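You operate a simulated robot arm through the tools that you are given. There is no shell and no other tool. Be economical: measure what you need, move in short steps, check, and stop when the job is done.

You are at the controls of a simulated two-armed robot. One attempt, no reset.

JOB
Take the green rag and leave it on the power pack shelf of the parts rack. Take the grey label on the top of the splice bench and put it away on the label bench. Take the lid off the green glue tub and lay it down on the top of the splice bench. Take the green bench tray on the top of the green bench and put it away on the tray patch. Put the fuse block on the top of the white bench away on the top of the green bench. Any order will do. Set down upright: green rag.

It is judged by the outcome, as a careful person would: the job done as asked, and still so three seconds after it is handed in. It fails if anything else is knocked over, pushed out of place, dropped, spilled or broken. A push-on lid holds only when it is set on centred and level and pressed home; a screw cap is set on level and turned clockwise until tight.

ROBOT AND FRAMES
Two 7-joint arms with two-finger parallel grippers on one trunk, on a base that drives. Base frame: it is fixed to the floor where the robot stands at the start and does not move with it; the origin is under the middle of the robot, x ahead of it, y to its left, z up. Readings come in mm, degrees, newtons and seconds.
The left shoulder is at the start at [50, 165, 1180], the right one opposite. With the tool pointing down near the work surface each hand reaches from about 200 to 680 mm from the robot's upright axis, wherever it stands, measured 20 degrees to its own side. Places, roughly: fuse block (9x8x6 cm) [-9400, 900, 900]; green bench tray (20x20x5 cm) [-7200, 600, 900]; green rag (6x5x5 cm) [500, 0, 900]; label bench [-9300, -2000, 800]; power pack shelf of the parts rack [600, -1100, 1000]; top of the green bench [-7100, 1300, 800]; tray patch [-2400, 7300, 800]. Payload 3.91 kg a hand.
Tool frame (each hand has its own): the origin (TCP) lies between the finger pads and is the grasp point; the fingertips stand 30 mm ahead of it; z points along the fingers, y is the line along which they close. Largest opening 110 mm; finger width 20, thickness 10; the body of the gripper, 48 by 112 mm, starts 55 mm behind the TCP.
Orientation is that of the tool frame in the base frame, as a unit quaternion [x, y, z, w]. With the fingers straight down and closing along the base's y, the tool's x points along the base's -x, its y along +y and its z along -z.

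CONTROLS
- The arms move only by the tool jog_arm. It takes "left_plan", "right_plan" or both (then of equal length, played together; a hand with none holds still); each is a list of rows, each a list of 7 numbers: the finger opening in mm, from 0 to 110, then the shift along the tool's x, y, z in units of 40 mm (1.0 is 40 mm), then the turn, a rotation vector about the tool's x, y, z in units of 6 degrees (1.0 is 6 degrees). In form: [[hand, dx, dy, dz, rx, ry, rz], ...]. A call has 1 to 8 rows; each row shifts and turns the commanded pose from where the row before left it, along the tool's axes as they then stand. A call with a number of a shift or a turn outside -1 to 1 is refused whole. A row lasts 0.2 s, in which the tool goes at most 50 mm and 8.6 degrees; a call with a longer step from one row to the next is refused whole, and so is a gripper value outside its range. A pose out of reach is approached as far as the arm can. The call stops where the force on the tool passes 40 N (or 10 N more than at its start, if that is more) or the arm is blocked; 0.2 s more then pass. The fingers move at their own pace (about 45 mm/s each) and stop on an object; they squeeze with about 32 N. The grip force told is the motor's: it shows also when the fingers shut on nothing. Time passes only in rows, and 0.2 s behind the last, so rows that do not move let the fingers close. It gives the time, the measured TCP pose, the force on the tool (base axes), the opening and the grip force at its end, in the units of the frame above (readings bear some noise), with the torque about the TCP (base axes, N m) and any sound that the robot's microphone picked up, and new pictures: "views" is both (left out), scene, wrist or none (wrist: the cameras of the hands that moved).
- Cameras (640 x 400 px; columns grow to the right, rows downward): "scene" is now at [110.3, 41, 1339.1]; the picture's right is [0.20, -0.98, 0.00], its down [-0.65, -0.13, -0.75] and it looks along [0.74, 0.15, -0.66] (base axes); focal length 296 px, centre (320, 200). "left" rides on the left gripper at [73, -17, -103] in its tool frame; the picture's right is [0.23, 0.97, 0.00], its down [-0.76, 0.18, -0.62] and it looks along [-0.61, 0.14, 0.78] (tool axes); focal length 222 px, centre (320, 200). "right" rides on the right gripper at [72, 17, -103] in its tool frame; the picture's right is [-0.23, 0.97, 0.00], its down [-0.76, -0.18, -0.62] and it looks along [-0.61, -0.14, 0.78] (tool axes); focal length 222 px, centre (320, 200). There is no depth. A picture from a camera that has moved, and an enlarged one, comes with that camera's place and axes in the base frame and with its lens. The place of the scene camera against the robot may be out by one fixed shift of up to 25 mm in any direction.
- lift_body(by): slides the trunk up (or, below 0, down) by that many mm; the arms and the scene camera ride with it, the base frame stays. It gives what a move gives, with no picture.
- base_move(legs): drives the robot by 1 to 6 legs, each [ahead, left, turn to the left] in mm, mm and degrees, along the robot's own axes; the way and the turn of a leg run together, so that a leg with both is an arc; at most 1500 mm and 180 degrees a leg. The arms and the cameras ride along, it lands a little off, and it stops where it bumps. It gives what a move gives, and a new picture of the scene camera.
- head_to(pan, tilt): turns the head with the scene camera to pan (to the left, within 80 degrees either way) and tilt (down, from -29 to 69), counted from straight ahead of the robot. It gives what a move gives, and a new picture of the scene camera.
- inspect(camera, box): a new picture of the part [left, top, right, bottom] of that camera's present view, enlarged. The clock stands still meanwhile.
- job_done(): hands the job in; it is judged then, once.

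Go step by step. Nothing tells you exact positions but the pictures and the camera data: compare them with the known pose of the tool, close in by small moves and look again before you grip or let go. The budget is 165 turns and 260 pictures, counting those below and the enlarged ones. Unless the task says otherwise, let go and move clear before handing in, and close with one line.

The tools are called after "Emit:" by a JSON object that holds its "name" and its "arguments". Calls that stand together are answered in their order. jog_arm: Moves the arms, as the interface text tells. Its arguments: {"type":"object","properties":{"left_plan":{"type":"array"},"right_plan":{"type":"array"},"views":{"type":"string","enum":["both","scene","wrist","none"]}},"required":[]} The other tools are called the same way: lift_body (by) slides the trunk up or down; base_move (legs) drives the base; head_to (pan, tilt) turns the head that bears the scene camera; inspect (camera, box) takes an enlarged picture of a part of a camera's view; job_done () hands the job in.

At the start:

```text
clock: 0.0
left_tcp_pos: [373.1, 329.7, 1110.0]
left_tcp_rot: [-0.001, 1.0, 0.0, 0.0]
left_contact_force: [-0.7, -0.2, -0.4]
left_torque: [0.03, 0.0, 0.01]
left_opening: 109.9
left_grasp_force: 0.0
right_tcp_pos: [463.7, -82.1, 1122.1]
right_tcp_rot: [0.0, 1.0, -0.001, 0.0]
right_contact_force: [0.1, -0.3, -0.1]
right_torque: [0.0, 0.01, -0.03]
right_opening: 109.7
right_grasp_force: 0.2
trunk travel left (down, up): [-400.0, 103.0]
robot x, y, heading: [-1.5, 2.1, 0.2]
head pan, tilt: [11.4, 41.2]
```

scene: 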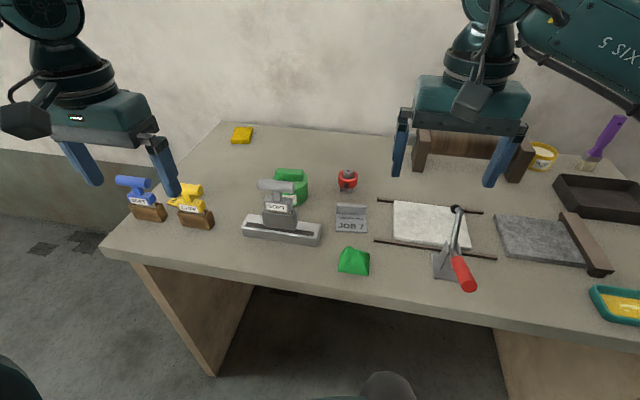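
right: 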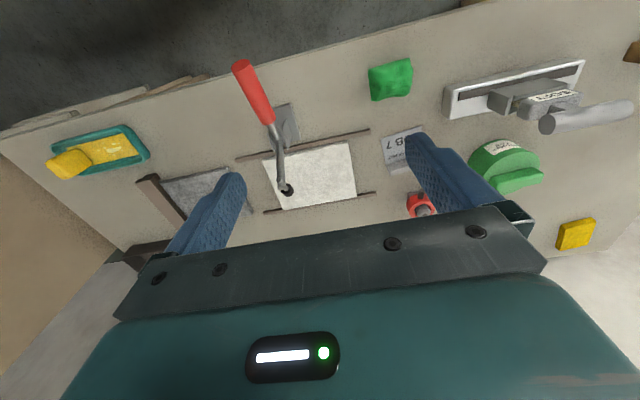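
left: 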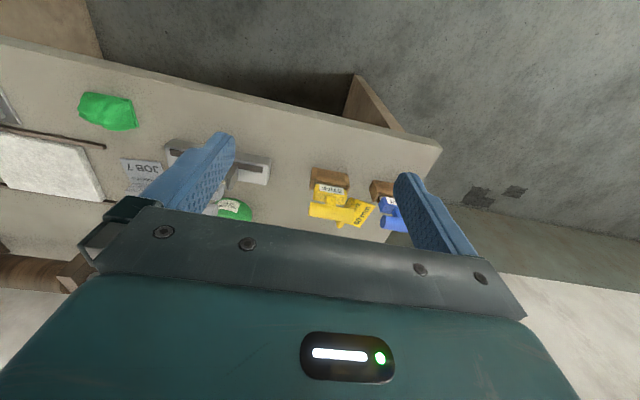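

I see a bench with a green rag, a grey "JOB 7" label and a green tub-like item, among others. I'll look closer first.

Emit:
{"name": "inspect", "arguments": {"camera": "scene", "box": [220, 130, 400, 290]}}

Emit:
{"name": "inspect", "arguments": {"camera": "right", "box": [340, 40, 640, 260]}}

Emit:
{"name": "head_to", "arguments": {"pan": -50, "tilt": 25}}

```text
2.50 times, centred on (310, 210) of scene
camera zoom: at [110.3, 41.0, 1339.1], right [0.2, -0.98, 0.0], down [-0.65, -0.13, -0.75], along [0.74, 0.15, -0.66], focal length 739 px, centre (345, 175)
```

zoom: 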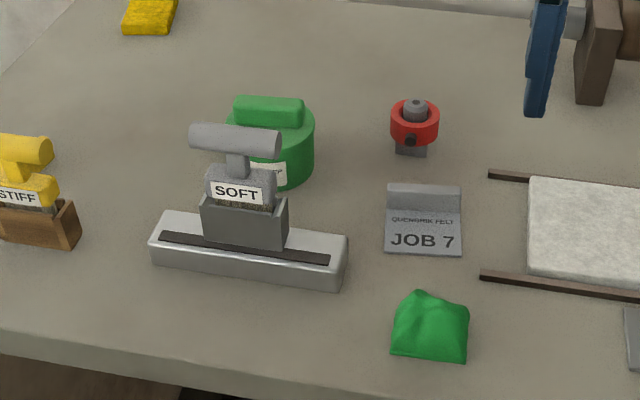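

```text
1.82 times, centred on (490, 150) of right
camera zoom: at [392.2, -64.2, 1225.1], right [0.23, 0.97, 0.0], down [0.76, -0.18, 0.62], along [0.61, -0.14, -0.78], focal length 404 px, centre (11, 291)
```

zoom: 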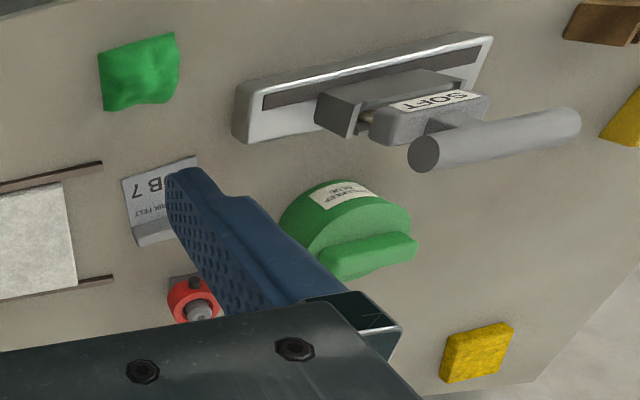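

```text
clock: 1.3
left_tcp_pos: [373.4, 328.9, 1109.2]
left_tcp_rot: [-0.001, 1.0, 0.0, -0.001]
left_contact_force: [-0.1, 0.6, 0.9]
left_torque: [0.01, 0.01, -0.03]
left_opening: 110.1
left_grasp_force: 0.0
right_tcp_pos: [464.9, -81.7, 1121.7]
right_tcp_rot: [0.0, 1.0, 0.0, 0.0]
right_contact_force: [-0.5, 0.4, 0.0]
right_torque: [-0.02, -0.03, -0.03]
right_opening: 109.9
right_grasp_force: 0.1
trunk travel left (down, up): [-400.0, 103.0]
robot x, y, heading: [0.4, -1.1, -0.2]
head pan, tilt: [-50.0, 25.0]
camera scene: at [87.1, -46.1, 1364.2], right [-0.77, -0.64, 0.0], down [-0.27, 0.32, -0.91], along [0.58, -0.69, -0.42], focal length 296 px, centre (320, 200)
```

scene: 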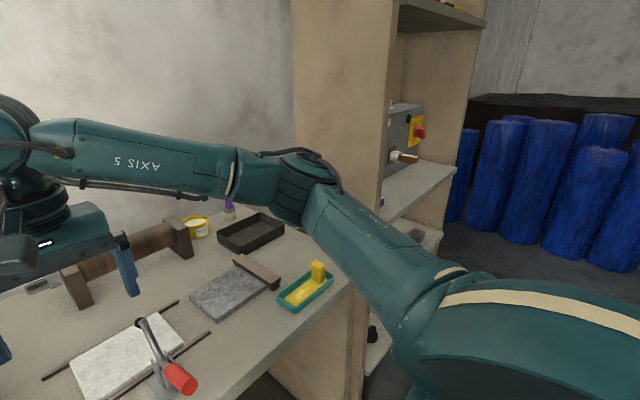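

The rag seems to be near [477, 20, 875], judging from the wrist camera. I'll bring the right hand above it and look again.

Emit:
{"name": "jog_arm", "arguments": {"right_plan": [[110, -0.07, 0.63, 0.75, 0, 0, 0], [110, -0.07, 0.63, 0.75, 0, 0, 0], [110, -0.07, 0.63, 0.75, 0, 0, 0], [110, -0.07, 0.63, 0.75, 0, 0, 0]], "views": "wrist"}}

Emit:
{"name": "head_to", "arguments": {"pan": 0, "tilt": 45}}

```text
clock: 2.3
left_tcp_pos: [374.1, 330.6, 1108.8]
left_tcp_rot: [-0.001, 1.0, 0.0, 0.0]
left_contact_force: [0.9, 0.6, 0.2]
left_torque: [0.02, -0.01, 0.02]
left_opening: 110.1
left_grasp_force: 0.1
right_tcp_pos: [475.6, 18.6, 1000.9]
right_tcp_rot: [0.0, 1.0, 0.0, 0.0]
right_contact_force: [0.2, -0.6, 0.5]
right_torque: [-0.02, 0.01, 0.01]
right_opening: 109.9
right_grasp_force: 0.1
trunk travel left (down, up): [-400.0, 103.0]
robot x, y, heading: [2.2, 1.3, 0.1]
head pan, tilt: [-50.0, 25.0]
camera right: at [403.8, 36.1, 1104.7], right [0.23, 0.97, 0.0], down [0.76, -0.18, 0.62], along [0.61, -0.14, -0.78], focal length 222 px, centre (320, 200)
```

right: 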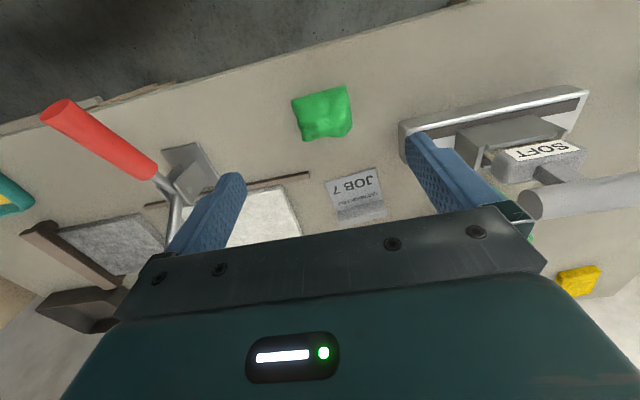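

```text
clock: 3.5
left_tcp_pos: [373.7, 328.8, 1110.1]
left_tcp_rot: [0.0, 1.0, 0.0, 0.0]
left_contact_force: [0.0, -0.9, 0.1]
left_torque: [-0.02, -0.01, -0.03]
left_opening: 109.9
left_grasp_force: 0.1
right_tcp_pos: [475.2, 18.2, 1001.7]
right_tcp_rot: [0.0, 1.0, 0.0, 0.0]
right_contact_force: [-0.3, -0.2, -0.4]
right_torque: [0.02, 0.04, -0.05]
right_opening: 109.9
right_grasp_force: 0.1
trunk travel left (down, up): [-400.0, 103.0]
robot x, y, heading: [-0.4, -0.2, -0.1]
head pan, tilt: [0.0, 45.0]
camera scene: at [109.1, 24.3, 1333.7], right [0.0, -1.0, 0.0], down [-0.71, 0.0, -0.71], along [0.71, 0.0, -0.71], focal length 296 px, centre (320, 200)
```

scene: 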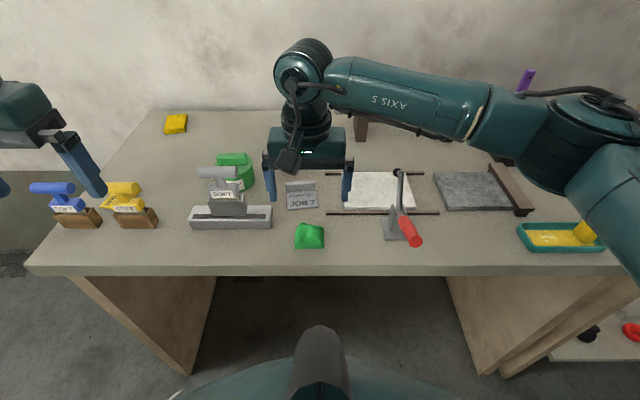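

The rag is at [476, 22]. I'll descend and close on it.

Emit:
{"name": "jog_arm", "arguments": {"right_plan": [[90, 0, 0.08, 0.95, 0, 0, 0], [90, 0, 0, 0.95, 0, 0, 0], [90, 0, 0, 0.6, 0, 0, 0], [90, 0, 0, 0.35, 0, 0, 0]], "views": "wrist"}}

```text
clock: 4.5
left_tcp_pos: [374.2, 329.7, 1109.8]
left_tcp_rot: [0.0, 1.0, 0.0, 0.0]
left_contact_force: [-0.2, -0.1, -0.5]
left_torque: [0.0, -0.03, 0.0]
left_opening: 109.9
left_grasp_force: 0.1
right_tcp_pos: [476.1, 22.0, 886.5]
right_tcp_rot: [0.001, 1.0, 0.0, 0.0]
right_contact_force: [0.7, 0.1, -0.1]
right_torque: [0.02, -0.01, 0.01]
right_opening: 90.2
right_grasp_force: 0.2
trunk travel left (down, up): [-400.0, 103.0]
robot x, y, heading: [0.4, -2.3, -0.2]
head pan, tilt: [0.0, 45.0]
camera right: at [403.9, 39.1, 990.4], right [0.23, 0.97, 0.0], down [0.76, -0.18, 0.62], along [0.61, -0.14, -0.78], focal length 222 px, centre (320, 200)
```

right: 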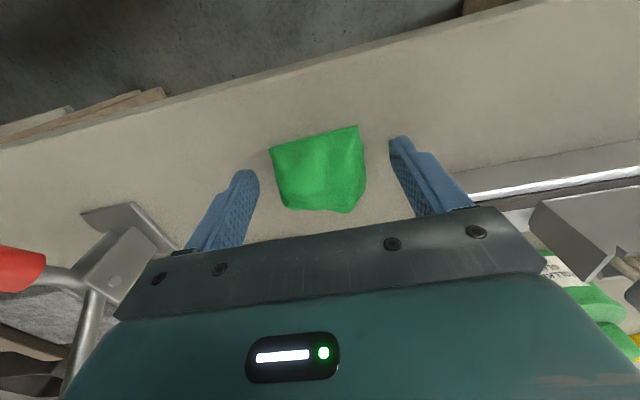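

Emit:
{"name": "jog_arm", "arguments": {"right_plan": [[40, 0, 0, 0, 0, 0, 0], [30, 0, 0, 0, 0, 0, 0], [30, 0, 0, 0, 0, 0, 0], [30, 0, 0, 0, 0, 0, 0]], "views": "wrist"}}

```text
clock: 5.5
left_tcp_pos: [373.0, 329.7, 1110.1]
left_tcp_rot: [-0.001, 1.0, 0.0, 0.0]
left_contact_force: [-0.5, 0.0, -0.6]
left_torque: [-0.05, 0.0, 0.01]
left_opening: 110.0
left_grasp_force: 0.0
right_tcp_pos: [476.3, 22.4, 887.7]
right_tcp_rot: [0.0, 1.0, 0.0, 0.0]
right_contact_force: [0.2, -0.4, -0.5]
right_torque: [0.01, 0.02, 0.01]
right_opening: 59.0
right_grasp_force: 32.0
trunk travel left (down, up): [-400.0, 103.0]
robot x, y, heading: [0.2, 3.2, -0.0]
head pan, tilt: [0.0, 45.0]
camera right: at [403.8, 39.3, 990.9], right [0.23, 0.97, 0.0], down [0.76, -0.18, 0.62], along [0.61, -0.14, -0.78], focal length 222 px, centre (320, 200)
```

right: 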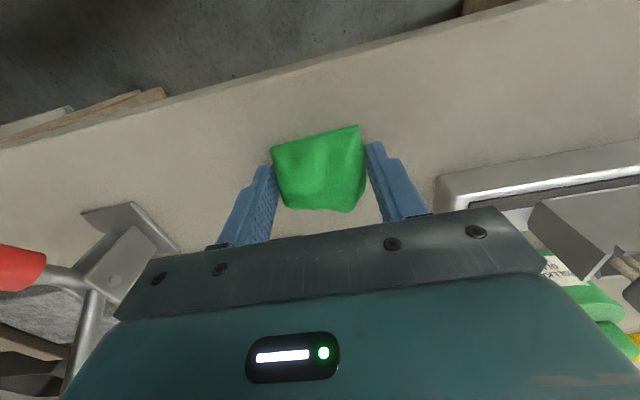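

Gripped. I'll lift straight up.

Emit:
{"name": "jog_arm", "arguments": {"right_plan": [[30, 0, 0, -1, 0, 0, 0], [30, 0, 0, -1, 0, 0, 0], [30, 0, 0, -1, 0, 0, 0], [30, 0.6, 0, -1, 0, 0, 0], [30, 0.7, -0.5, -0.8, 0, 0, 0], [30, 0.7, -0.8, -0.5, 0, 0, 0], [30, 0.7, -0.8, -0.5, 0, 0, 0], [30, 0.6, -0.9, -0.4, 0, 0, 0]], "views": "wrist"}}

Emit:
{"name": "head_to", "arguments": {"pan": -70, "tilt": 25}}

```text
clock: 7.3
left_tcp_pos: [374.4, 329.3, 1110.5]
left_tcp_rot: [-0.001, 1.0, 0.0, -0.001]
left_contact_force: [-0.7, 0.0, 0.5]
left_torque: [0.0, 0.02, 0.01]
left_opening: 109.9
left_grasp_force: 0.1
right_tcp_pos: [343.4, -97.4, 1135.9]
right_tcp_rot: [0.0, 1.0, 0.0, 0.0]
right_contact_force: [0.9, -0.5, -0.8]
right_torque: [0.03, 0.04, 0.04]
right_opening: 58.9
right_grasp_force: 32.1
trunk travel left (down, up): [-400.0, 103.0]
robot x, y, heading: [1.6, 0.0, -0.2]
head pan, tilt: [0.0, 45.0]
camera right: at [270.3, -80.4, 1239.3], right [0.23, 0.97, 0.0], down [0.76, -0.18, 0.62], along [0.61, -0.14, -0.78], focal length 222 px, centre (320, 200)
```

right: 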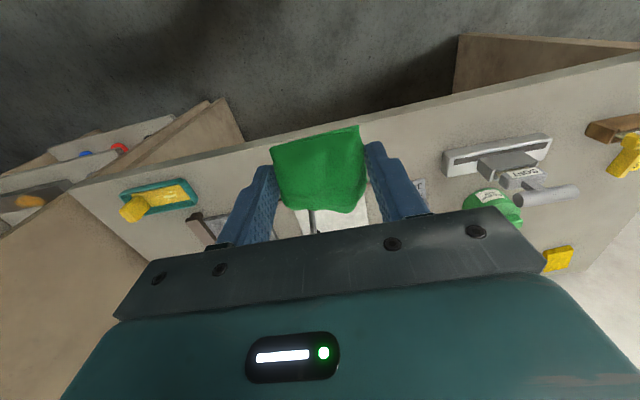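

```text
clock: 8.7
left_tcp_pos: [373.1, 329.9, 1111.0]
left_tcp_rot: [-0.002, 1.0, 0.0, 0.0]
left_contact_force: [-0.2, -0.3, 1.2]
left_torque: [0.0, 0.01, 0.01]
left_opening: 110.0
left_grasp_force: 0.1
right_tcp_pos: [343.0, -95.9, 1135.1]
right_tcp_rot: [-0.001, 1.0, -0.001, -0.001]
right_contact_force: [0.1, 0.8, -1.0]
right_torque: [-0.01, 0.01, -0.02]
right_opening: 59.0
right_grasp_force: 32.1
trunk travel left (down, up): [-400.0, 103.0]
robot x, y, heading: [4.2, -4.4, -0.2]
head pan, tilt: [-70.0, 25.0]
camera scene: at [59.4, -62.2, 1364.2], right [-0.94, -0.34, 0.0], down [-0.14, 0.4, -0.91], along [0.31, -0.85, -0.42], focal length 296 px, centre (320, 200)
```

scene: 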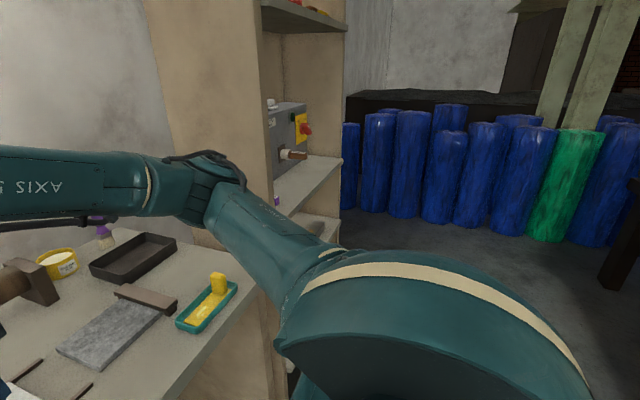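

The parts rack stands to the right of the bench and opens toward me. I'll back off and sidestep to face it.

Emit:
{"name": "base_move", "arguments": {"legs": [[-250, 0, 0], [0, -1050, 0]]}}

Emit:
{"name": "head_to", "arguments": {"pan": 0, "tilt": 30}}

```text
clock: 15.6
left_tcp_pos: [124.4, -716.8, 1111.7]
left_tcp_rot: [-0.007, 1.0, 0.0, 0.001]
left_contact_force: [-0.3, -0.4, -0.5]
left_torque: [-0.03, 0.01, 0.01]
left_opening: 110.0
left_grasp_force: 0.1
right_tcp_pos: [98.7, -1143.7, 1136.0]
right_tcp_rot: [-0.007, 1.0, 0.0, 0.0]
right_contact_force: [0.8, -0.7, -0.1]
right_torque: [-0.01, 0.01, -0.01]
right_opening: 58.9
right_grasp_force: 31.8
trunk travel left (down, up): [-400.0, 103.0]
robot x, y, heading: [-243.9, -1053.1, 1.0]
head pan, tilt: [-70.0, 25.0]
camera scene: at [-184.0, -1113.7, 1364.2], right [-0.93, -0.36, 0.0], down [-0.15, 0.4, -0.91], along [0.32, -0.85, -0.42], focal length 296 px, centre (320, 200)
```

scene: 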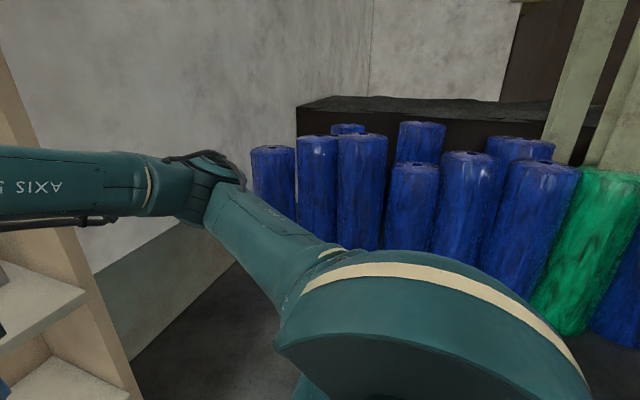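

```text
clock: 17.0
left_tcp_pos: [123.8, -717.1, 1112.1]
left_tcp_rot: [-0.008, 1.0, 0.0, 0.001]
left_contact_force: [0.2, -0.1, -0.2]
left_torque: [0.01, 0.03, 0.0]
left_opening: 109.8
left_grasp_force: 0.1
right_tcp_pos: [99.8, -1143.5, 1135.6]
right_tcp_rot: [-0.008, 1.0, 0.0, 0.0]
right_contact_force: [0.8, -0.4, -0.2]
right_torque: [-0.02, 0.02, 0.01]
right_opening: 58.8
right_grasp_force: 31.9
trunk travel left (down, up): [-400.0, 103.0]
robot x, y, heading: [-243.2, -1055.7, 1.0]
head pan, tilt: [0.0, 30.0]
camera scene: at [-126.3, -1026.1, 1356.3], right [0.01, -1.0, 0.0], down [-0.5, -0.01, -0.87], along [0.87, 0.01, -0.5], focal length 296 px, centre (320, 200)
```

scene: 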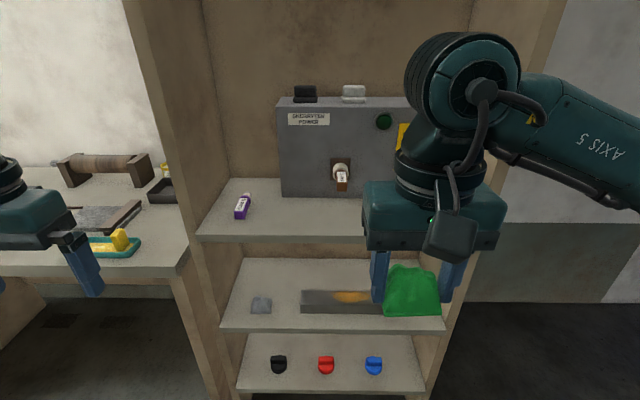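

The power-pack shelf is in front at z about 1000, with free space in front of the pack. I'll step closer and slightly left so the right arm can reach straight in.

Emit:
{"name": "base_move", "arguments": {"legs": [[130, 100, -1]]}}

```text
clock: 18.4
left_tcp_pos: [258.8, -623.6, 1110.9]
left_tcp_rot: [0.0, 1.0, 0.0, 0.0]
left_contact_force: [0.1, 0.5, 0.1]
left_torque: [-0.03, 0.0, 0.02]
left_opening: 110.2
left_grasp_force: 0.1
right_tcp_pos: [227.5, -1048.1, 1135.8]
right_tcp_rot: [0.001, 1.0, 0.0, 0.0]
right_contact_force: [-0.2, 0.0, -0.3]
right_torque: [-0.02, 0.03, 0.02]
right_opening: 59.2
right_grasp_force: 32.3
trunk travel left (down, up): [-400.0, 103.0]
robot x, y, heading: [-112.0, -952.1, -0.1]
head pan, tilt: [0.0, 30.0]
camera scene: at [2.7, -927.9, 1356.2], right [0.0, -1.0, 0.0], down [-0.5, 0.0, -0.87], along [0.87, 0.0, -0.5], focal length 296 px, centre (320, 200)
```

scene: 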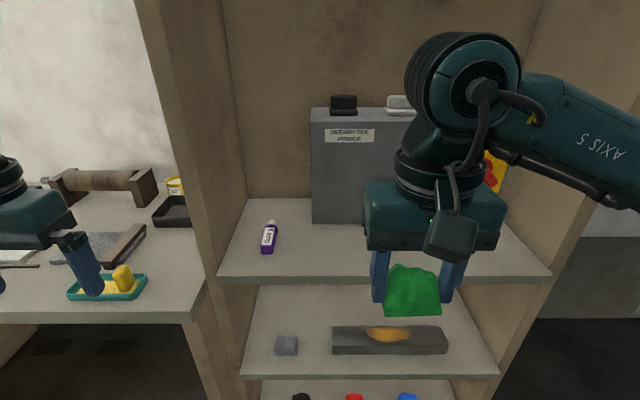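

I'll reach in above the shelf in front of the pack, then check with the wrist camera.

Emit:
{"name": "jog_arm", "arguments": {"right_plan": [[30, -0.86, 0.2, 0, 0, 0, 0], [30, -0.86, 0.2, 0, 0, 0, 0], [30, -0.86, 0.2, 0.2, 0, 0, 0], [30, -0.86, 0.2, 0.3, 0, 0, 0], [30, -0.86, 0.2, 0.3, 0, 0, 0], [30, -0.86, 0.2, 0.3, 0, 0, 0]]}}

```text
clock: 19.8
left_tcp_pos: [257.9, -622.9, 1109.4]
left_tcp_rot: [0.0, 1.0, 0.0, 0.001]
left_contact_force: [0.6, 0.8, -0.3]
left_torque: [-0.01, 0.02, 0.03]
left_opening: 110.1
left_grasp_force: 0.0
right_tcp_pos: [433.5, -1002.8, 1091.6]
right_tcp_rot: [0.002, 1.0, -0.001, 0.0]
right_contact_force: [-0.5, -0.1, -0.4]
right_torque: [0.01, -0.01, 0.0]
right_opening: 58.8
right_grasp_force: 32.1
trunk travel left (down, up): [-400.0, 103.0]
robot x, y, heading: [-114.9, -955.3, 0.0]
head pan, tilt: [0.0, 30.0]
camera scene: at [2.4, -928.0, 1356.2], right [0.0, -1.0, 0.0], down [-0.5, 0.0, -0.87], along [0.87, 0.0, -0.5], focal length 296 px, centre (320, 200)
camera right: at [362.1, -985.2, 1195.3], right [0.23, 0.97, 0.0], down [0.76, -0.18, 0.62], along [0.61, -0.14, -0.78], focal length 222 px, centre (320, 200)
```

scene: 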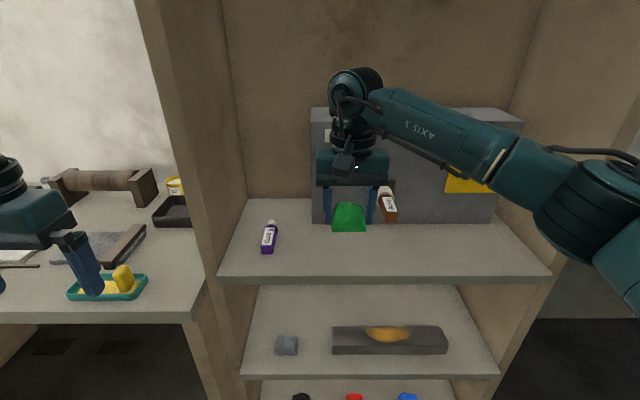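
right: 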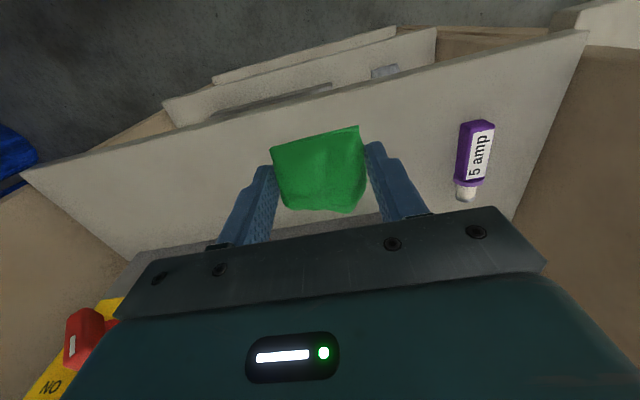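

The shelf seems a bit lower than 1000, with its front edge near x=415 and the pack face near 560. I'll go further in, left of the plug, and lower partway.

Emit:
{"name": "jog_arm", "arguments": {"right_plan": [[30, -0.6, 0.35, 0, 0, 0, 0], [30, -0.6, 0.35, 0, 0, 0, 0], [30, 0, 0, 0.6, 0, 0, 0], [30, 0, 0, 0.6, 0, 0, 0], [30, 0, 0, 0.5, 0, 0, 0]]}}

```text
clock: 21.0
left_tcp_pos: [258.6, -624.7, 1110.9]
left_tcp_rot: [0.0, 1.0, 0.0, 0.001]
left_contact_force: [-0.4, 0.1, -0.2]
left_torque: [0.01, 0.0, -0.01]
left_opening: 109.8
left_grasp_force: 0.0
right_tcp_pos: [481.9, -975.5, 1023.5]
right_tcp_rot: [0.001, 1.0, 0.0, 0.0]
right_contact_force: [0.0, -0.6, -0.6]
right_torque: [0.0, -0.02, 0.0]
right_opening: 59.0
right_grasp_force: 32.3
trunk travel left (down, up): [-400.0, 103.0]
robot x, y, heading: [-119.1, -954.1, 0.0]
head pan, tilt: [0.0, 30.0]
camera scene: at [2.3, -928.6, 1356.2], right [0.0, -1.0, 0.0], down [-0.5, 0.0, -0.87], along [0.87, 0.0, -0.5], focal length 296 px, centre (320, 200)
camera right: at [409.4, -957.4, 1127.3], right [0.23, 0.97, 0.0], down [0.76, -0.18, 0.62], along [0.61, -0.14, -0.78], focal length 222 px, centre (320, 200)
```

scene: 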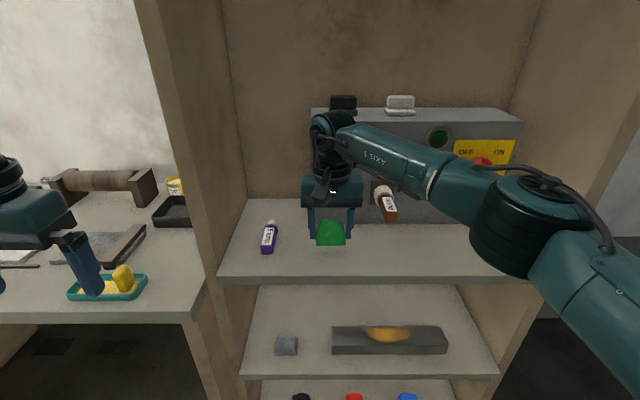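
right: 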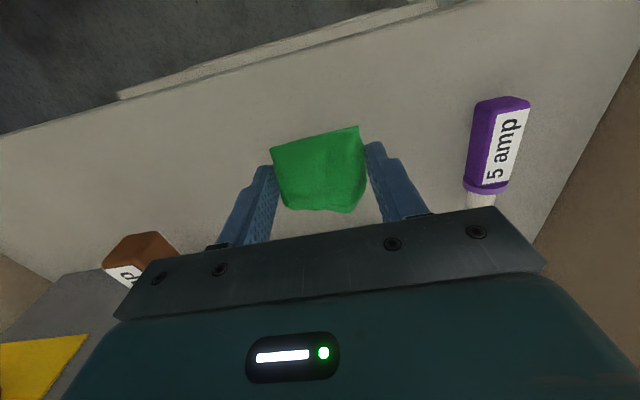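

Shelf estimated at z≈957. I'll lower in small steps until it touches.

Emit:
{"name": "jog_arm", "arguments": {"right_plan": [[30, 0, 0, 0.3, 0, 0, 0], [30, 0, 0, 0.2, 0, 0, 0], [30, 0, 0, 0.08, 0, 0, 0]]}}

```text
clock: 21.8
left_tcp_pos: [258.1, -624.5, 1111.0]
left_tcp_rot: [0.0, 1.0, 0.0, 0.0]
left_contact_force: [-0.3, -0.7, 0.6]
left_torque: [-0.01, 0.0, -0.01]
left_opening: 109.9
left_grasp_force: 0.0
right_tcp_pos: [481.7, -975.2, 1000.2]
right_tcp_rot: [0.001, 1.0, 0.0, 0.0]
right_contact_force: [-0.4, 0.0, -1.1]
right_torque: [0.0, 0.03, 0.02]
right_opening: 58.8
right_grasp_force: 31.7
trunk travel left (down, up): [-400.0, 103.0]
robot x, y, heading: [-118.9, -949.5, -0.0]
head pan, tilt: [0.0, 30.0]
camera scene: at [2.1, -928.4, 1356.2], right [0.0, -1.0, 0.0], down [-0.5, 0.0, -0.87], along [0.87, 0.0, -0.5], focal length 296 px, centre (320, 200)
camera right: at [409.2, -957.1, 1104.2], right [0.23, 0.97, 0.0], down [0.76, -0.18, 0.62], along [0.61, -0.14, -0.78], focal length 222 px, centre (320, 200)
```

scene: 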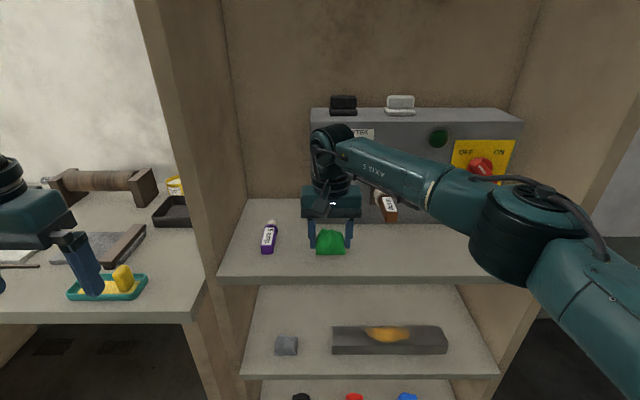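
right: 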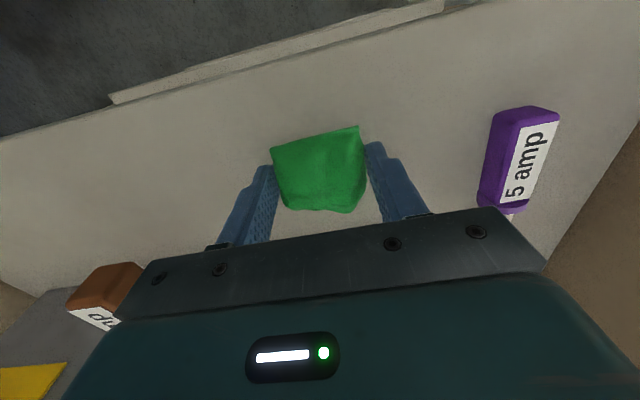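

Emit:
{"name": "jog_arm", "arguments": {"right_plan": [[30, 0, 0, 0.08, 0, 0, 0], [30, 0, 0, 0.08, 0, 0, 0], [30, 0, 0, 0.08, 0, 0, 0], [30, 0, 0, 0.08, 0, 0, 0]], "views": "none"}}

```text
clock: 22.8
left_tcp_pos: [258.0, -623.9, 1111.5]
left_tcp_rot: [0.0, 1.0, 0.001, 0.0]
left_contact_force: [0.0, -0.3, 0.0]
left_torque: [0.0, 0.03, 0.0]
left_opening: 110.1
left_grasp_force: 0.0
right_tcp_pos: [481.4, -973.9, 988.0]
right_tcp_rot: [0.001, 1.0, 0.0, -0.001]
right_contact_force: [1.0, -0.7, -1.0]
right_torque: [-0.03, 0.01, 0.02]
right_opening: 58.6
right_grasp_force: 32.1
trunk travel left (down, up): [-400.0, 103.0]
robot x, y, heading: [-118.9, -952.4, 0.0]
head pan, tilt: [0.0, 30.0]
```

Emit:
{"name": "jog_arm", "arguments": {"right_plan": [[30, 0, 0, 0.06, 0, 0, 0], [30, 0, 0, 0.06, 0, 0, 0], [30, 0, 0, 0.06, 0, 0, 0], [30, 0, 0, 0.06, 0, 0, 0], [30, 0, 0, 0.06, 0, 0, 0]], "views": "both"}}

```text
clock: 23.9
left_tcp_pos: [257.4, -622.5, 1111.4]
left_tcp_rot: [0.0, 1.0, 0.001, 0.001]
left_contact_force: [0.9, 0.0, -0.6]
left_torque: [-0.02, 0.01, 0.02]
left_opening: 110.0
left_grasp_force: 0.1
right_tcp_pos: [482.5, -973.9, 986.3]
right_tcp_rot: [0.002, 1.0, 0.003, 0.006]
right_contact_force: [-5.4, -2.4, 15.3]
right_torque: [-0.21, 0.45, 0.02]
right_opening: 59.0
right_grasp_force: 32.0
trunk travel left (down, up): [-400.0, 103.0]
robot x, y, heading: [-114.8, -953.3, 0.0]
head pan, tilt: [0.0, 30.0]
stopped in row 5 (right hand): the force on the tool passed its limit (the readings are from after the stop); the commanded pose is now the measured one
camera scene: at [0.5, -928.6, 1356.1], right [0.0, -1.0, 0.0], down [-0.5, 0.0, -0.87], along [0.87, 0.0, -0.5], focal length 296 px, centre (320, 200)
camera right: at [409.0, -957.1, 1089.3], right [0.23, 0.97, 0.01], down [0.75, -0.18, 0.63], along [0.62, -0.14, -0.78], focal length 222 px, centre (320, 200)
```

scene: 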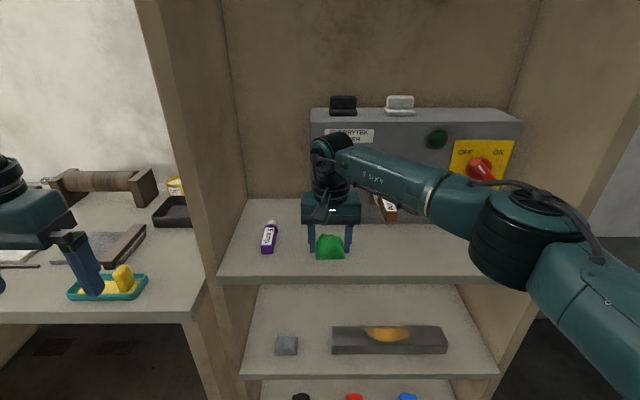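
right: 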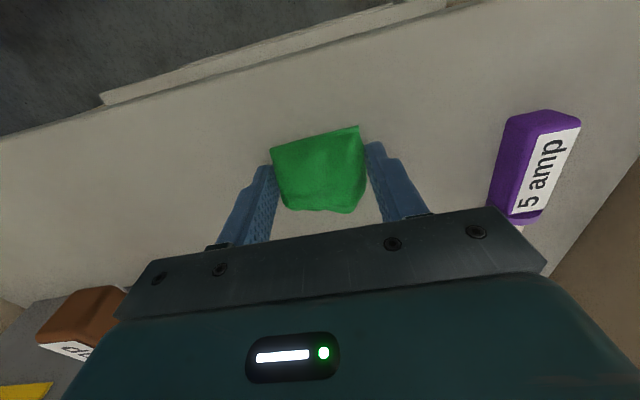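

It touches down at the shelf. I'll open, then lift straight up.

Emit:
{"name": "jog_arm", "arguments": {"right_plan": [[70, 0, 0, 0, 0, 0, 0], [80, 0, 0, 0, 0, 0, 0], [85, 0, 0, 0, 0, 0, 0], [85, 0, 0, -0.5, 0, 0, 0], [85, 0, 0, -0.8, 0, 0, 0], [85, 0, 0, -1, 0, 0, 0], [85, 0, 0, -1, 0, 0, 0]]}}

```text
clock: 25.5
left_tcp_pos: [258.1, -623.1, 1110.5]
left_tcp_rot: [0.001, 1.0, 0.0, 0.001]
left_contact_force: [-0.7, 0.4, -0.3]
left_torque: [-0.02, -0.03, -0.02]
left_opening: 110.0
left_grasp_force: 0.0
right_tcp_pos: [482.2, -975.5, 1115.8]
right_tcp_rot: [0.001, 1.0, 0.001, 0.005]
right_contact_force: [0.1, 0.2, 0.4]
right_torque: [-0.01, -0.02, 0.01]
right_opening: 85.0
right_grasp_force: 0.0
trunk travel left (down, up): [-400.0, 103.0]
robot x, y, heading: [-119.6, -950.1, 0.1]
head pan, tilt: [0.0, 30.0]
camera scene: at [1.6, -928.2, 1356.3], right [0.0, -1.0, 0.0], down [-0.5, 0.0, -0.87], along [0.87, 0.0, -0.5], focal length 296 px, centre (320, 200)
camera right: at [408.4, -957.5, 1219.4], right [0.23, 0.97, 0.0], down [0.76, -0.18, 0.63], along [0.61, -0.14, -0.78], focal length 222 px, centre (320, 200)
```

scene: 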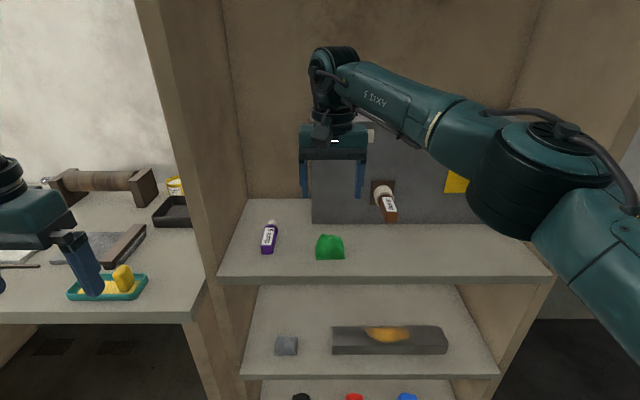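
right: 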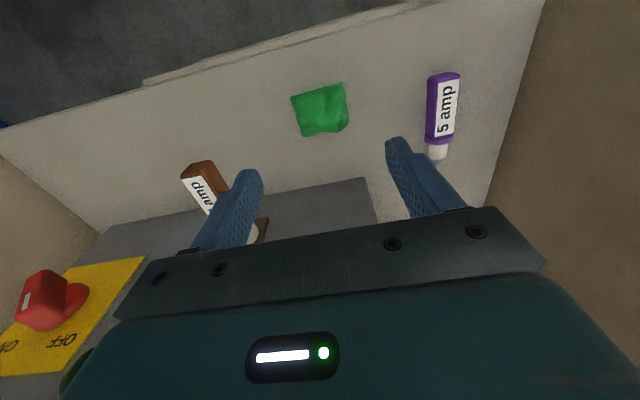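

The rag stands upright on the shelf. I'll withdraw the arm and drive back to the splice bench in front of the tub.

Emit:
{"name": "jog_arm", "arguments": {"right_plan": [[85, 1, 0, -0.3, 0, 0, 0], [85, 1, 0, 0, 0, 0, 0], [85, 1, 0, 0, 0, 0, 0], [85, 1, 0, 0, 0, 0, 0], [85, 1, 0, 0, 0, 0, 0], [85, 1, 0, 0, 0, 0, 0]], "views": "none"}}

Emit:
{"name": "base_move", "arguments": {"legs": [[-120, 0, 0], [0, 1090, 0], [230, 0, 0]]}}

Emit:
{"name": "head_to", "arguments": {"pan": 8, "tilt": 45}}

```text
clock: 26.9
left_tcp_pos: [257.9, -623.9, 1111.0]
left_tcp_rot: [0.0, 1.0, 0.001, 0.0]
left_contact_force: [0.1, 0.3, -0.6]
left_torque: [0.02, 0.03, 0.0]
left_opening: 110.0
left_grasp_force: 0.1
right_tcp_pos: [240.2, -975.2, 1125.1]
right_tcp_rot: [0.002, 1.0, 0.001, 0.005]
right_contact_force: [-0.6, 0.0, 0.6]
right_torque: [-0.03, 0.02, 0.0]
right_opening: 85.0
right_grasp_force: 0.1
trunk travel left (down, up): [-400.0, 103.0]
robot x, y, heading: [-117.1, -953.0, -0.1]
head pan, tilt: [0.0, 30.0]
```

```text
clock: 34.6
left_tcp_pos: [381.7, 449.2, 1110.3]
left_tcp_rot: [0.007, 1.0, 0.0, 0.0]
left_contact_force: [-0.1, 0.6, 0.6]
left_torque: [-0.01, 0.02, 0.0]
left_opening: 109.9
left_grasp_force: 0.0
right_tcp_pos: [360.2, 98.8, 1125.2]
right_tcp_rot: [0.008, 1.0, 0.002, 0.004]
right_contact_force: [0.2, -1.0, -0.4]
right_torque: [0.05, 0.04, -0.02]
right_opening: 85.2
right_grasp_force: 0.2
trunk travel left (down, up): [-400.0, 103.0]
robot x, y, heading: [2.0, 120.1, -0.9]
head pan, tilt: [0.0, 30.0]
camera scene: at [121.6, 148.4, 1356.2], right [-0.01, -1.0, 0.0], down [-0.5, 0.01, -0.87], along [0.87, -0.01, -0.5], focal length 296 px, centre (320, 200)
```

scene: 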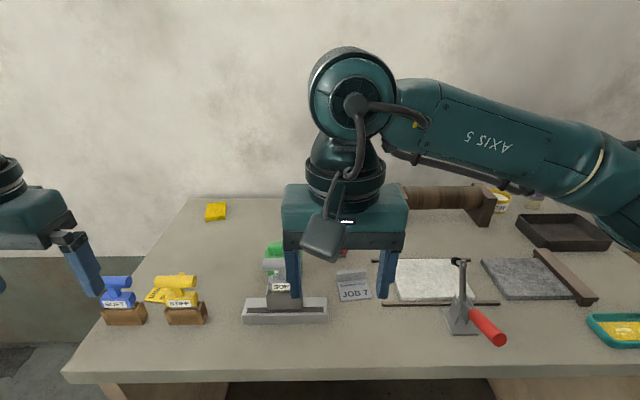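

```text
clock: 35.3
left_tcp_pos: [380.4, 450.0, 1110.9]
left_tcp_rot: [0.006, 1.0, 0.0, 0.0]
left_contact_force: [0.6, -0.2, 0.7]
left_torque: [0.03, -0.01, 0.0]
left_opening: 110.0
left_grasp_force: 0.2
right_tcp_pos: [360.0, 98.7, 1124.8]
right_tcp_rot: [0.007, 1.0, 0.002, 0.005]
right_contact_force: [0.1, -0.3, 0.3]
right_torque: [0.01, 0.02, 0.01]
right_opening: 84.9
right_grasp_force: 0.0
trunk travel left (down, up): [-400.0, 103.0]
robot x, y, heading: [3.7, 126.7, -1.0]
head pan, tilt: [8.0, 45.0]
camera scene: at [111.1, 159.8, 1333.7], right [0.12, -0.99, 0.0], down [-0.7, -0.09, -0.71], along [0.7, 0.09, -0.71], focal length 296 px, centre (320, 200)
```

scene: 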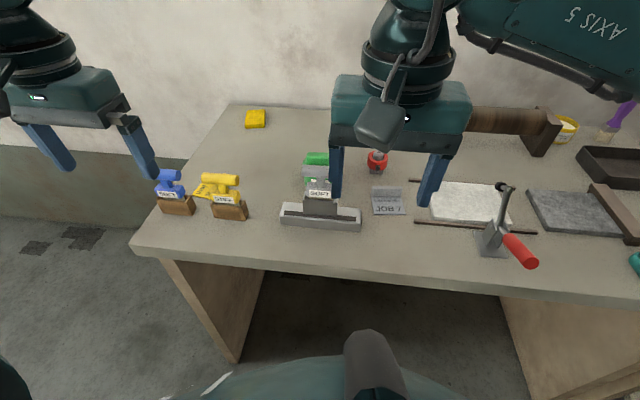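

I'll move the right hand aside and bring the left hand over to view the tub closely.

Emit:
{"name": "jog_arm", "arguments": {"right_plan": [[85, 0, -1, 0, 0, 0, 0], [85, 0, -1, 0, 0, 0, 0], [85, 0, -1, 0, 0, 0, 0], [85, 0, -1, 0, 0, 0, 0], [85, 0, -1, 0, 0, 0, 0], [85, 0, 0, 0, 0, 0, 0], [85, 0, 0, 0, 0, 0, 0], [85, 0, 0, 0, 0, 0, 0]], "left_plan": [[110, -0.48, -0.9, 0.16, 0, 0, 0], [110, -0.48, -0.9, 0.16, 0, 0, 0], [110, -0.48, -0.9, 0.16, 0, 0, 0], [110, -0.48, -0.9, 0.16, 0, 0, 0], [110, -0.48, -0.9, 0.16, 0, 0, 0], [110, -0.48, -0.9, 0.16, 0, 0, 0], [110, -0.48, -0.9, 0.16, 0, 0, 0], [110, -0.48, -0.9, 0.16, 0, 0, 0]]}}

```text
clock: 37.1
left_tcp_pos: [470.9, 253.4, 1068.4]
left_tcp_rot: [0.005, 1.0, 0.0, 0.0]
left_contact_force: [-0.1, -0.5, -0.2]
left_torque: [0.0, 0.0, 0.04]
left_opening: 110.2
left_grasp_force: 0.1
left hand out of reach, approached as far as the arm can: row 6, 7, 8
right_tcp_pos: [357.2, -100.2, 1125.8]
right_tcp_rot: [0.008, 1.0, 0.001, 0.005]
right_contact_force: [-0.6, 0.2, 0.2]
right_torque: [-0.03, 0.0, 0.0]
right_opening: 85.2
right_grasp_force: 0.0
trunk travel left (down, up): [-400.0, 103.0]
robot x, y, heading: [-1.4, 127.0, -0.9]
head pan, tilt: [8.0, 45.0]
camera scene: at [110.9, 159.9, 1333.7], right [0.13, -0.99, 0.0], down [-0.7, -0.09, -0.71], along [0.7, 0.09, -0.71], focal length 296 px, centre (320, 200)
camera right: at [284.0, -83.0, 1228.1], right [0.24, 0.97, 0.01], down [0.75, -0.19, 0.63], along [0.61, -0.15, -0.78], focal length 222 px, centre (320, 200)
camera left: at [398.0, 238.9, 1171.1], right [-0.22, 0.98, 0.0], down [0.76, 0.17, 0.62], along [0.61, 0.13, -0.78], focal length 222 px, centre (320, 200)
```

scene: 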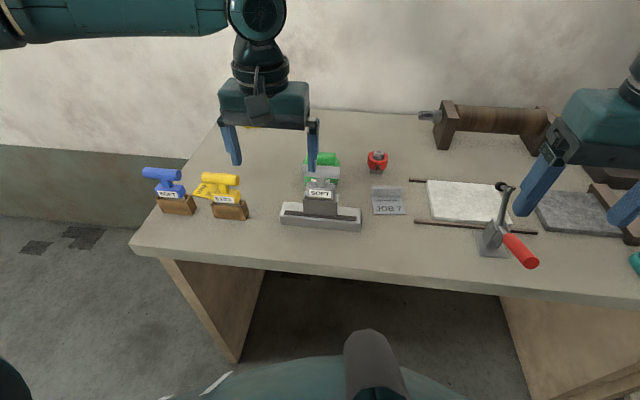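
right: 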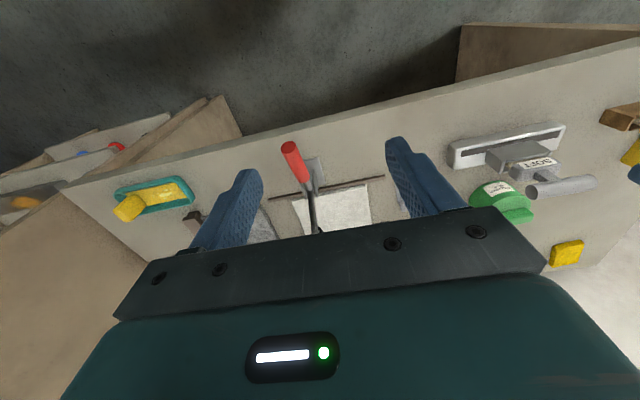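
left: 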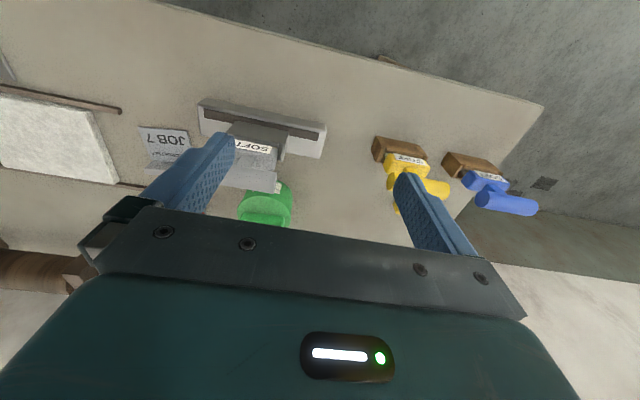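

Reach across is limited. Let me zoom on the tub and then reposition the base.

Emit:
{"name": "inspect", "arguments": {"camera": "right", "box": [420, 100, 640, 250]}}

Emit:
{"name": "inspect", "arguments": {"camera": "left", "box": [170, 90, 350, 240]}}

Emit:
{"name": "base_move", "arguments": {"legs": [[90, -130, 0]]}}

```text
2.67 times, centred on (530, 175) of right
camera zoom: at [284.0, -83.0, 1228.1], right [0.24, 0.97, 0.01], down [0.75, -0.19, 0.63], along [0.61, -0.15, -0.78], focal length 592 px, centre (-240, 267)
```

zoom: 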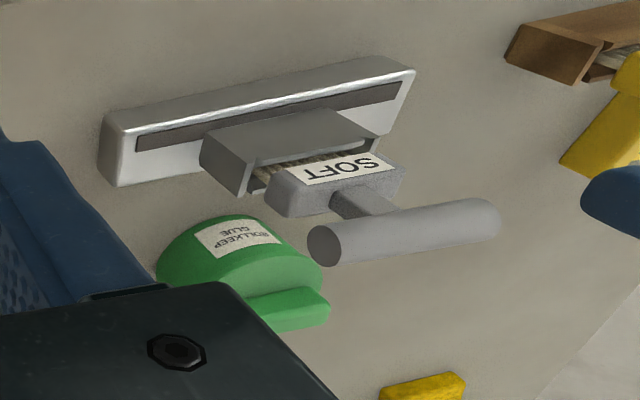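

```text
2.67 times, centred on (260, 165) of left
camera zoom: at [398.0, 238.9, 1171.1], right [-0.22, 0.98, 0.0], down [0.76, 0.17, 0.62], along [0.61, 0.13, -0.78], focal length 592 px, centre (480, 293)
```

zoom: 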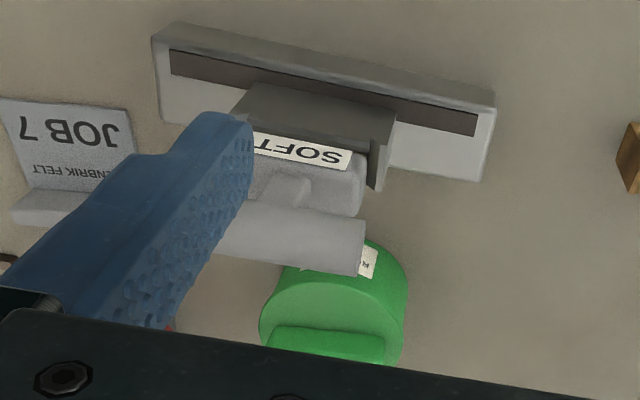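

```text
clock: 38.6
left_tcp_pos: [558.5, 119.3, 1069.1]
left_tcp_rot: [0.006, 1.0, 0.0, 0.0]
left_contact_force: [0.4, 0.7, 0.6]
left_torque: [0.04, 0.03, -0.01]
left_opening: 110.1
left_grasp_force: 0.0
right_tcp_pos: [446.0, -232.8, 1124.8]
right_tcp_rot: [0.008, 1.0, 0.002, 0.005]
right_contact_force: [0.7, -0.5, 0.4]
right_torque: [0.04, 0.0, 0.01]
right_opening: 85.0
right_grasp_force: 0.2
trunk travel left (down, up): [-400.0, 103.0]
robot x, y, heading: [89.9, -9.6, -1.0]
head pan, tilt: [8.0, 45.0]
camera scene: at [199.5, 27.1, 1333.6], right [0.13, -0.99, 0.0], down [-0.7, -0.09, -0.71], along [0.7, 0.09, -0.71], focal length 296 px, centre (320, 200)
```

scene: 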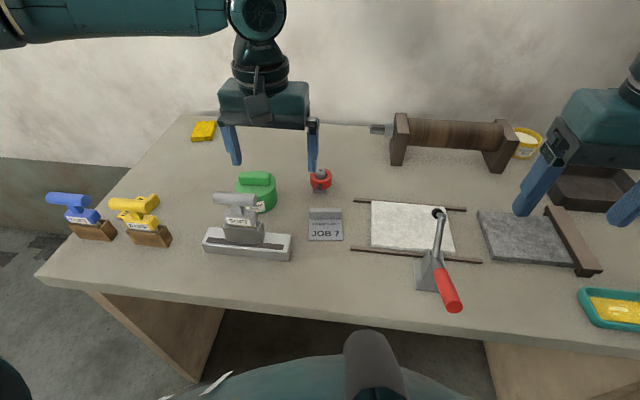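

Now the tub is well inside the left hand's range. I'll move the left hand to look down at it.

Emit:
{"name": "jog_arm", "arguments": {"left_plan": [[110, 0, 0.8, 0, 0, 0, 0], [110, 0, 0.8, 0, 0, 0, 0]], "views": "wrist"}}

Emit:
{"name": "inspect", "arguments": {"camera": "scene", "box": [180, 140, 360, 270]}}

```text
clock: 39.2
left_tcp_pos: [559.4, 186.7, 1070.3]
left_tcp_rot: [0.006, 1.0, -0.001, 0.0]
left_contact_force: [-0.1, -0.1, 0.2]
left_torque: [0.01, 0.02, -0.02]
left_opening: 110.1
left_grasp_force: 0.0
right_tcp_pos: [445.4, -232.0, 1124.8]
right_tcp_rot: [0.008, 1.0, 0.002, 0.005]
right_contact_force: [-0.2, 0.9, 0.5]
right_torque: [0.01, 0.05, 0.01]
right_opening: 85.2
right_grasp_force: 0.0
trunk travel left (down, up): [-400.0, 103.0]
robot x, y, heading: [91.9, -4.8, -1.1]
head pan, tilt: [8.0, 45.0]
camera left: at [486.9, 171.5, 1171.1], right [-0.21, 0.98, 0.0], down [0.76, 0.17, 0.62], along [0.61, 0.13, -0.78], focal length 222 px, centre (320, 200)
```

left: 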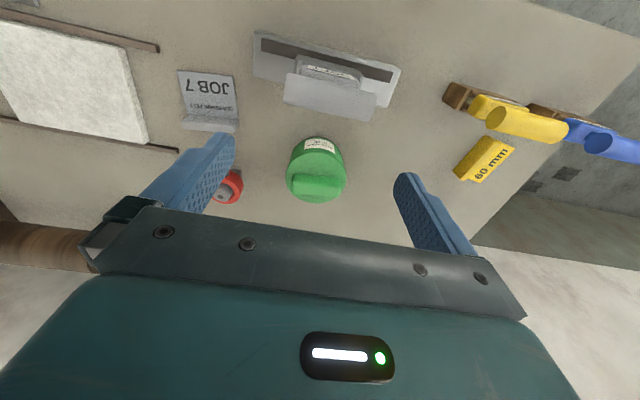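

```text
3.08 times, centred on (270, 205) of scene
camera zoom: at [198.9, 28.1, 1333.6], right [0.13, -0.99, 0.0], down [-0.7, -0.09, -0.71], along [0.7, 0.09, -0.71], focal length 910 px, centre (474, 185)
```

zoom: 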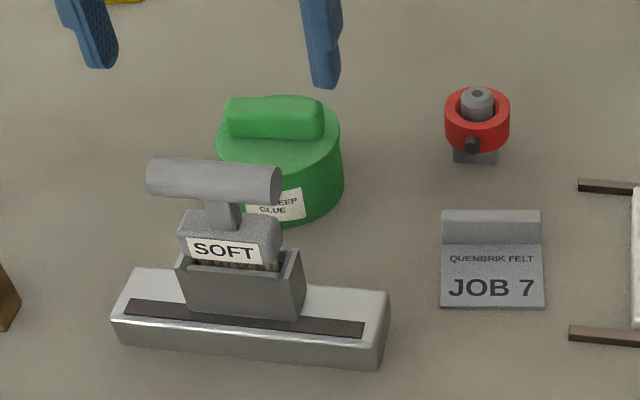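

The tub handle bar is at about [661, 205, 920], running along y. I'll move above it with the left hand.

Emit:
{"name": "jog_arm", "arguments": {"left_plan": [[110, -0.85, 0.15, 0.65, 0, 0, 0], [110, -0.85, 0.15, 0.65, 0, 0, 0], [110, -0.85, 0.15, 0.65, 0, 0, 0]]}}

Emit:
{"name": "inspect", "arguments": {"camera": "left", "box": [220, 80, 420, 240]}}

```text
clock: 40.0
left_tcp_pos: [637.0, 217.1, 998.2]
left_tcp_rot: [0.006, 1.0, -0.001, 0.001]
left_contact_force: [-0.4, 0.3, -0.1]
left_torque: [0.04, 0.0, -0.01]
left_opening: 110.0
left_grasp_force: 0.0
left hand out of reach, approached as far as the arm can: row 3
right_tcp_pos: [444.9, -232.0, 1125.2]
right_tcp_rot: [0.007, 1.0, 0.001, 0.005]
right_contact_force: [0.2, -0.3, 0.1]
right_torque: [0.0, 0.01, 0.0]
right_opening: 85.1
right_grasp_force: 0.0
trunk travel left (down, up): [-400.0, 103.0]
robot x, y, heading: [88.9, -7.2, -0.8]
head pan, tilt: [8.0, 45.0]
camera scene: at [198.8, 27.8, 1333.7], right [0.13, -0.99, 0.0], down [-0.7, -0.09, -0.71], along [0.7, 0.09, -0.71], focal length 296 px, centre (320, 200)
camera left: at [564.8, 203.7, 1100.4], right [-0.21, 0.98, 0.0], down [0.76, 0.17, 0.62], along [0.61, 0.13, -0.78], focal length 222 px, centre (320, 200)
```

scene: 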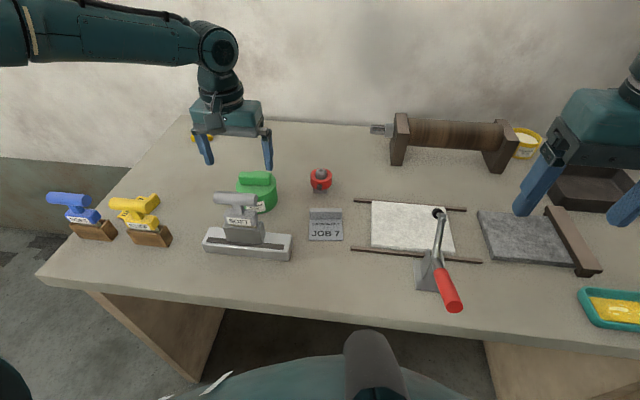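
left: 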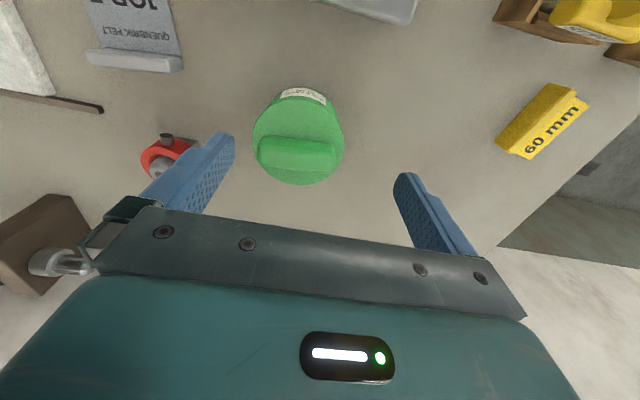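

```text
2.50 times, centred on (320, 160) of left
camera zoom: at [564.8, 203.7, 1100.4], right [-0.21, 0.98, 0.0], down [0.76, 0.17, 0.62], along [0.61, 0.13, -0.78], focal length 555 px, centre (320, 300)
```

zoom: 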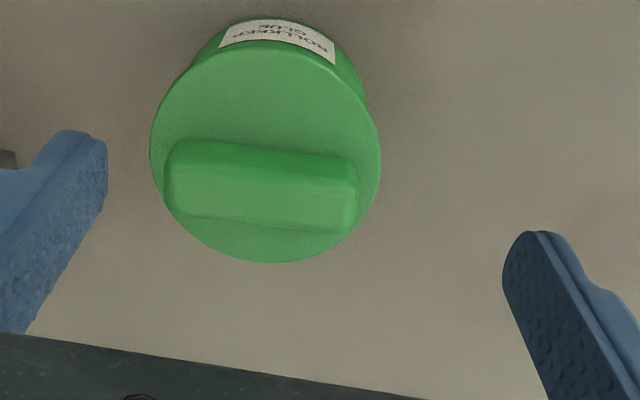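

I need a bit more reach; I'll nudge the base ahead 80 mm.

Emit:
{"name": "base_move", "arguments": {"legs": [[80, 0, 1]]}}

```text
clock: 41.0
left_tcp_pos: [713.7, 226.0, 998.2]
left_tcp_rot: [-0.003, 1.0, -0.001, 0.001]
left_contact_force: [-0.4, 0.0, -0.2]
left_torque: [-0.03, 0.07, 0.03]
left_opening: 110.1
left_grasp_force: 0.0
right_tcp_pos: [528.7, -227.4, 1123.9]
right_tcp_rot: [-0.002, 1.0, 0.001, 0.004]
right_contact_force: [-0.2, -0.3, -0.4]
right_torque: [0.02, -0.02, -0.02]
right_opening: 85.0
right_grasp_force: 0.0
trunk travel left (down, up): [-400.0, 103.0]
robot x, y, heading: [169.4, -6.4, 0.1]
head pan, tilt: [8.0, 45.0]
camera scene: at [279.4, 29.3, 1333.5], right [0.14, -0.99, 0.0], down [-0.7, -0.1, -0.71], along [0.7, 0.1, -0.71], focal length 296 px, centre (320, 200)
```

scene: 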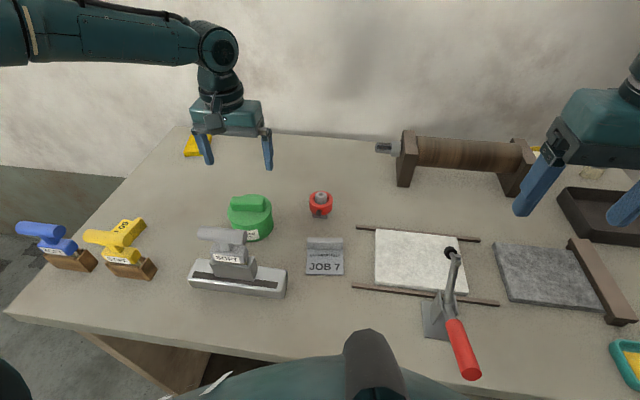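

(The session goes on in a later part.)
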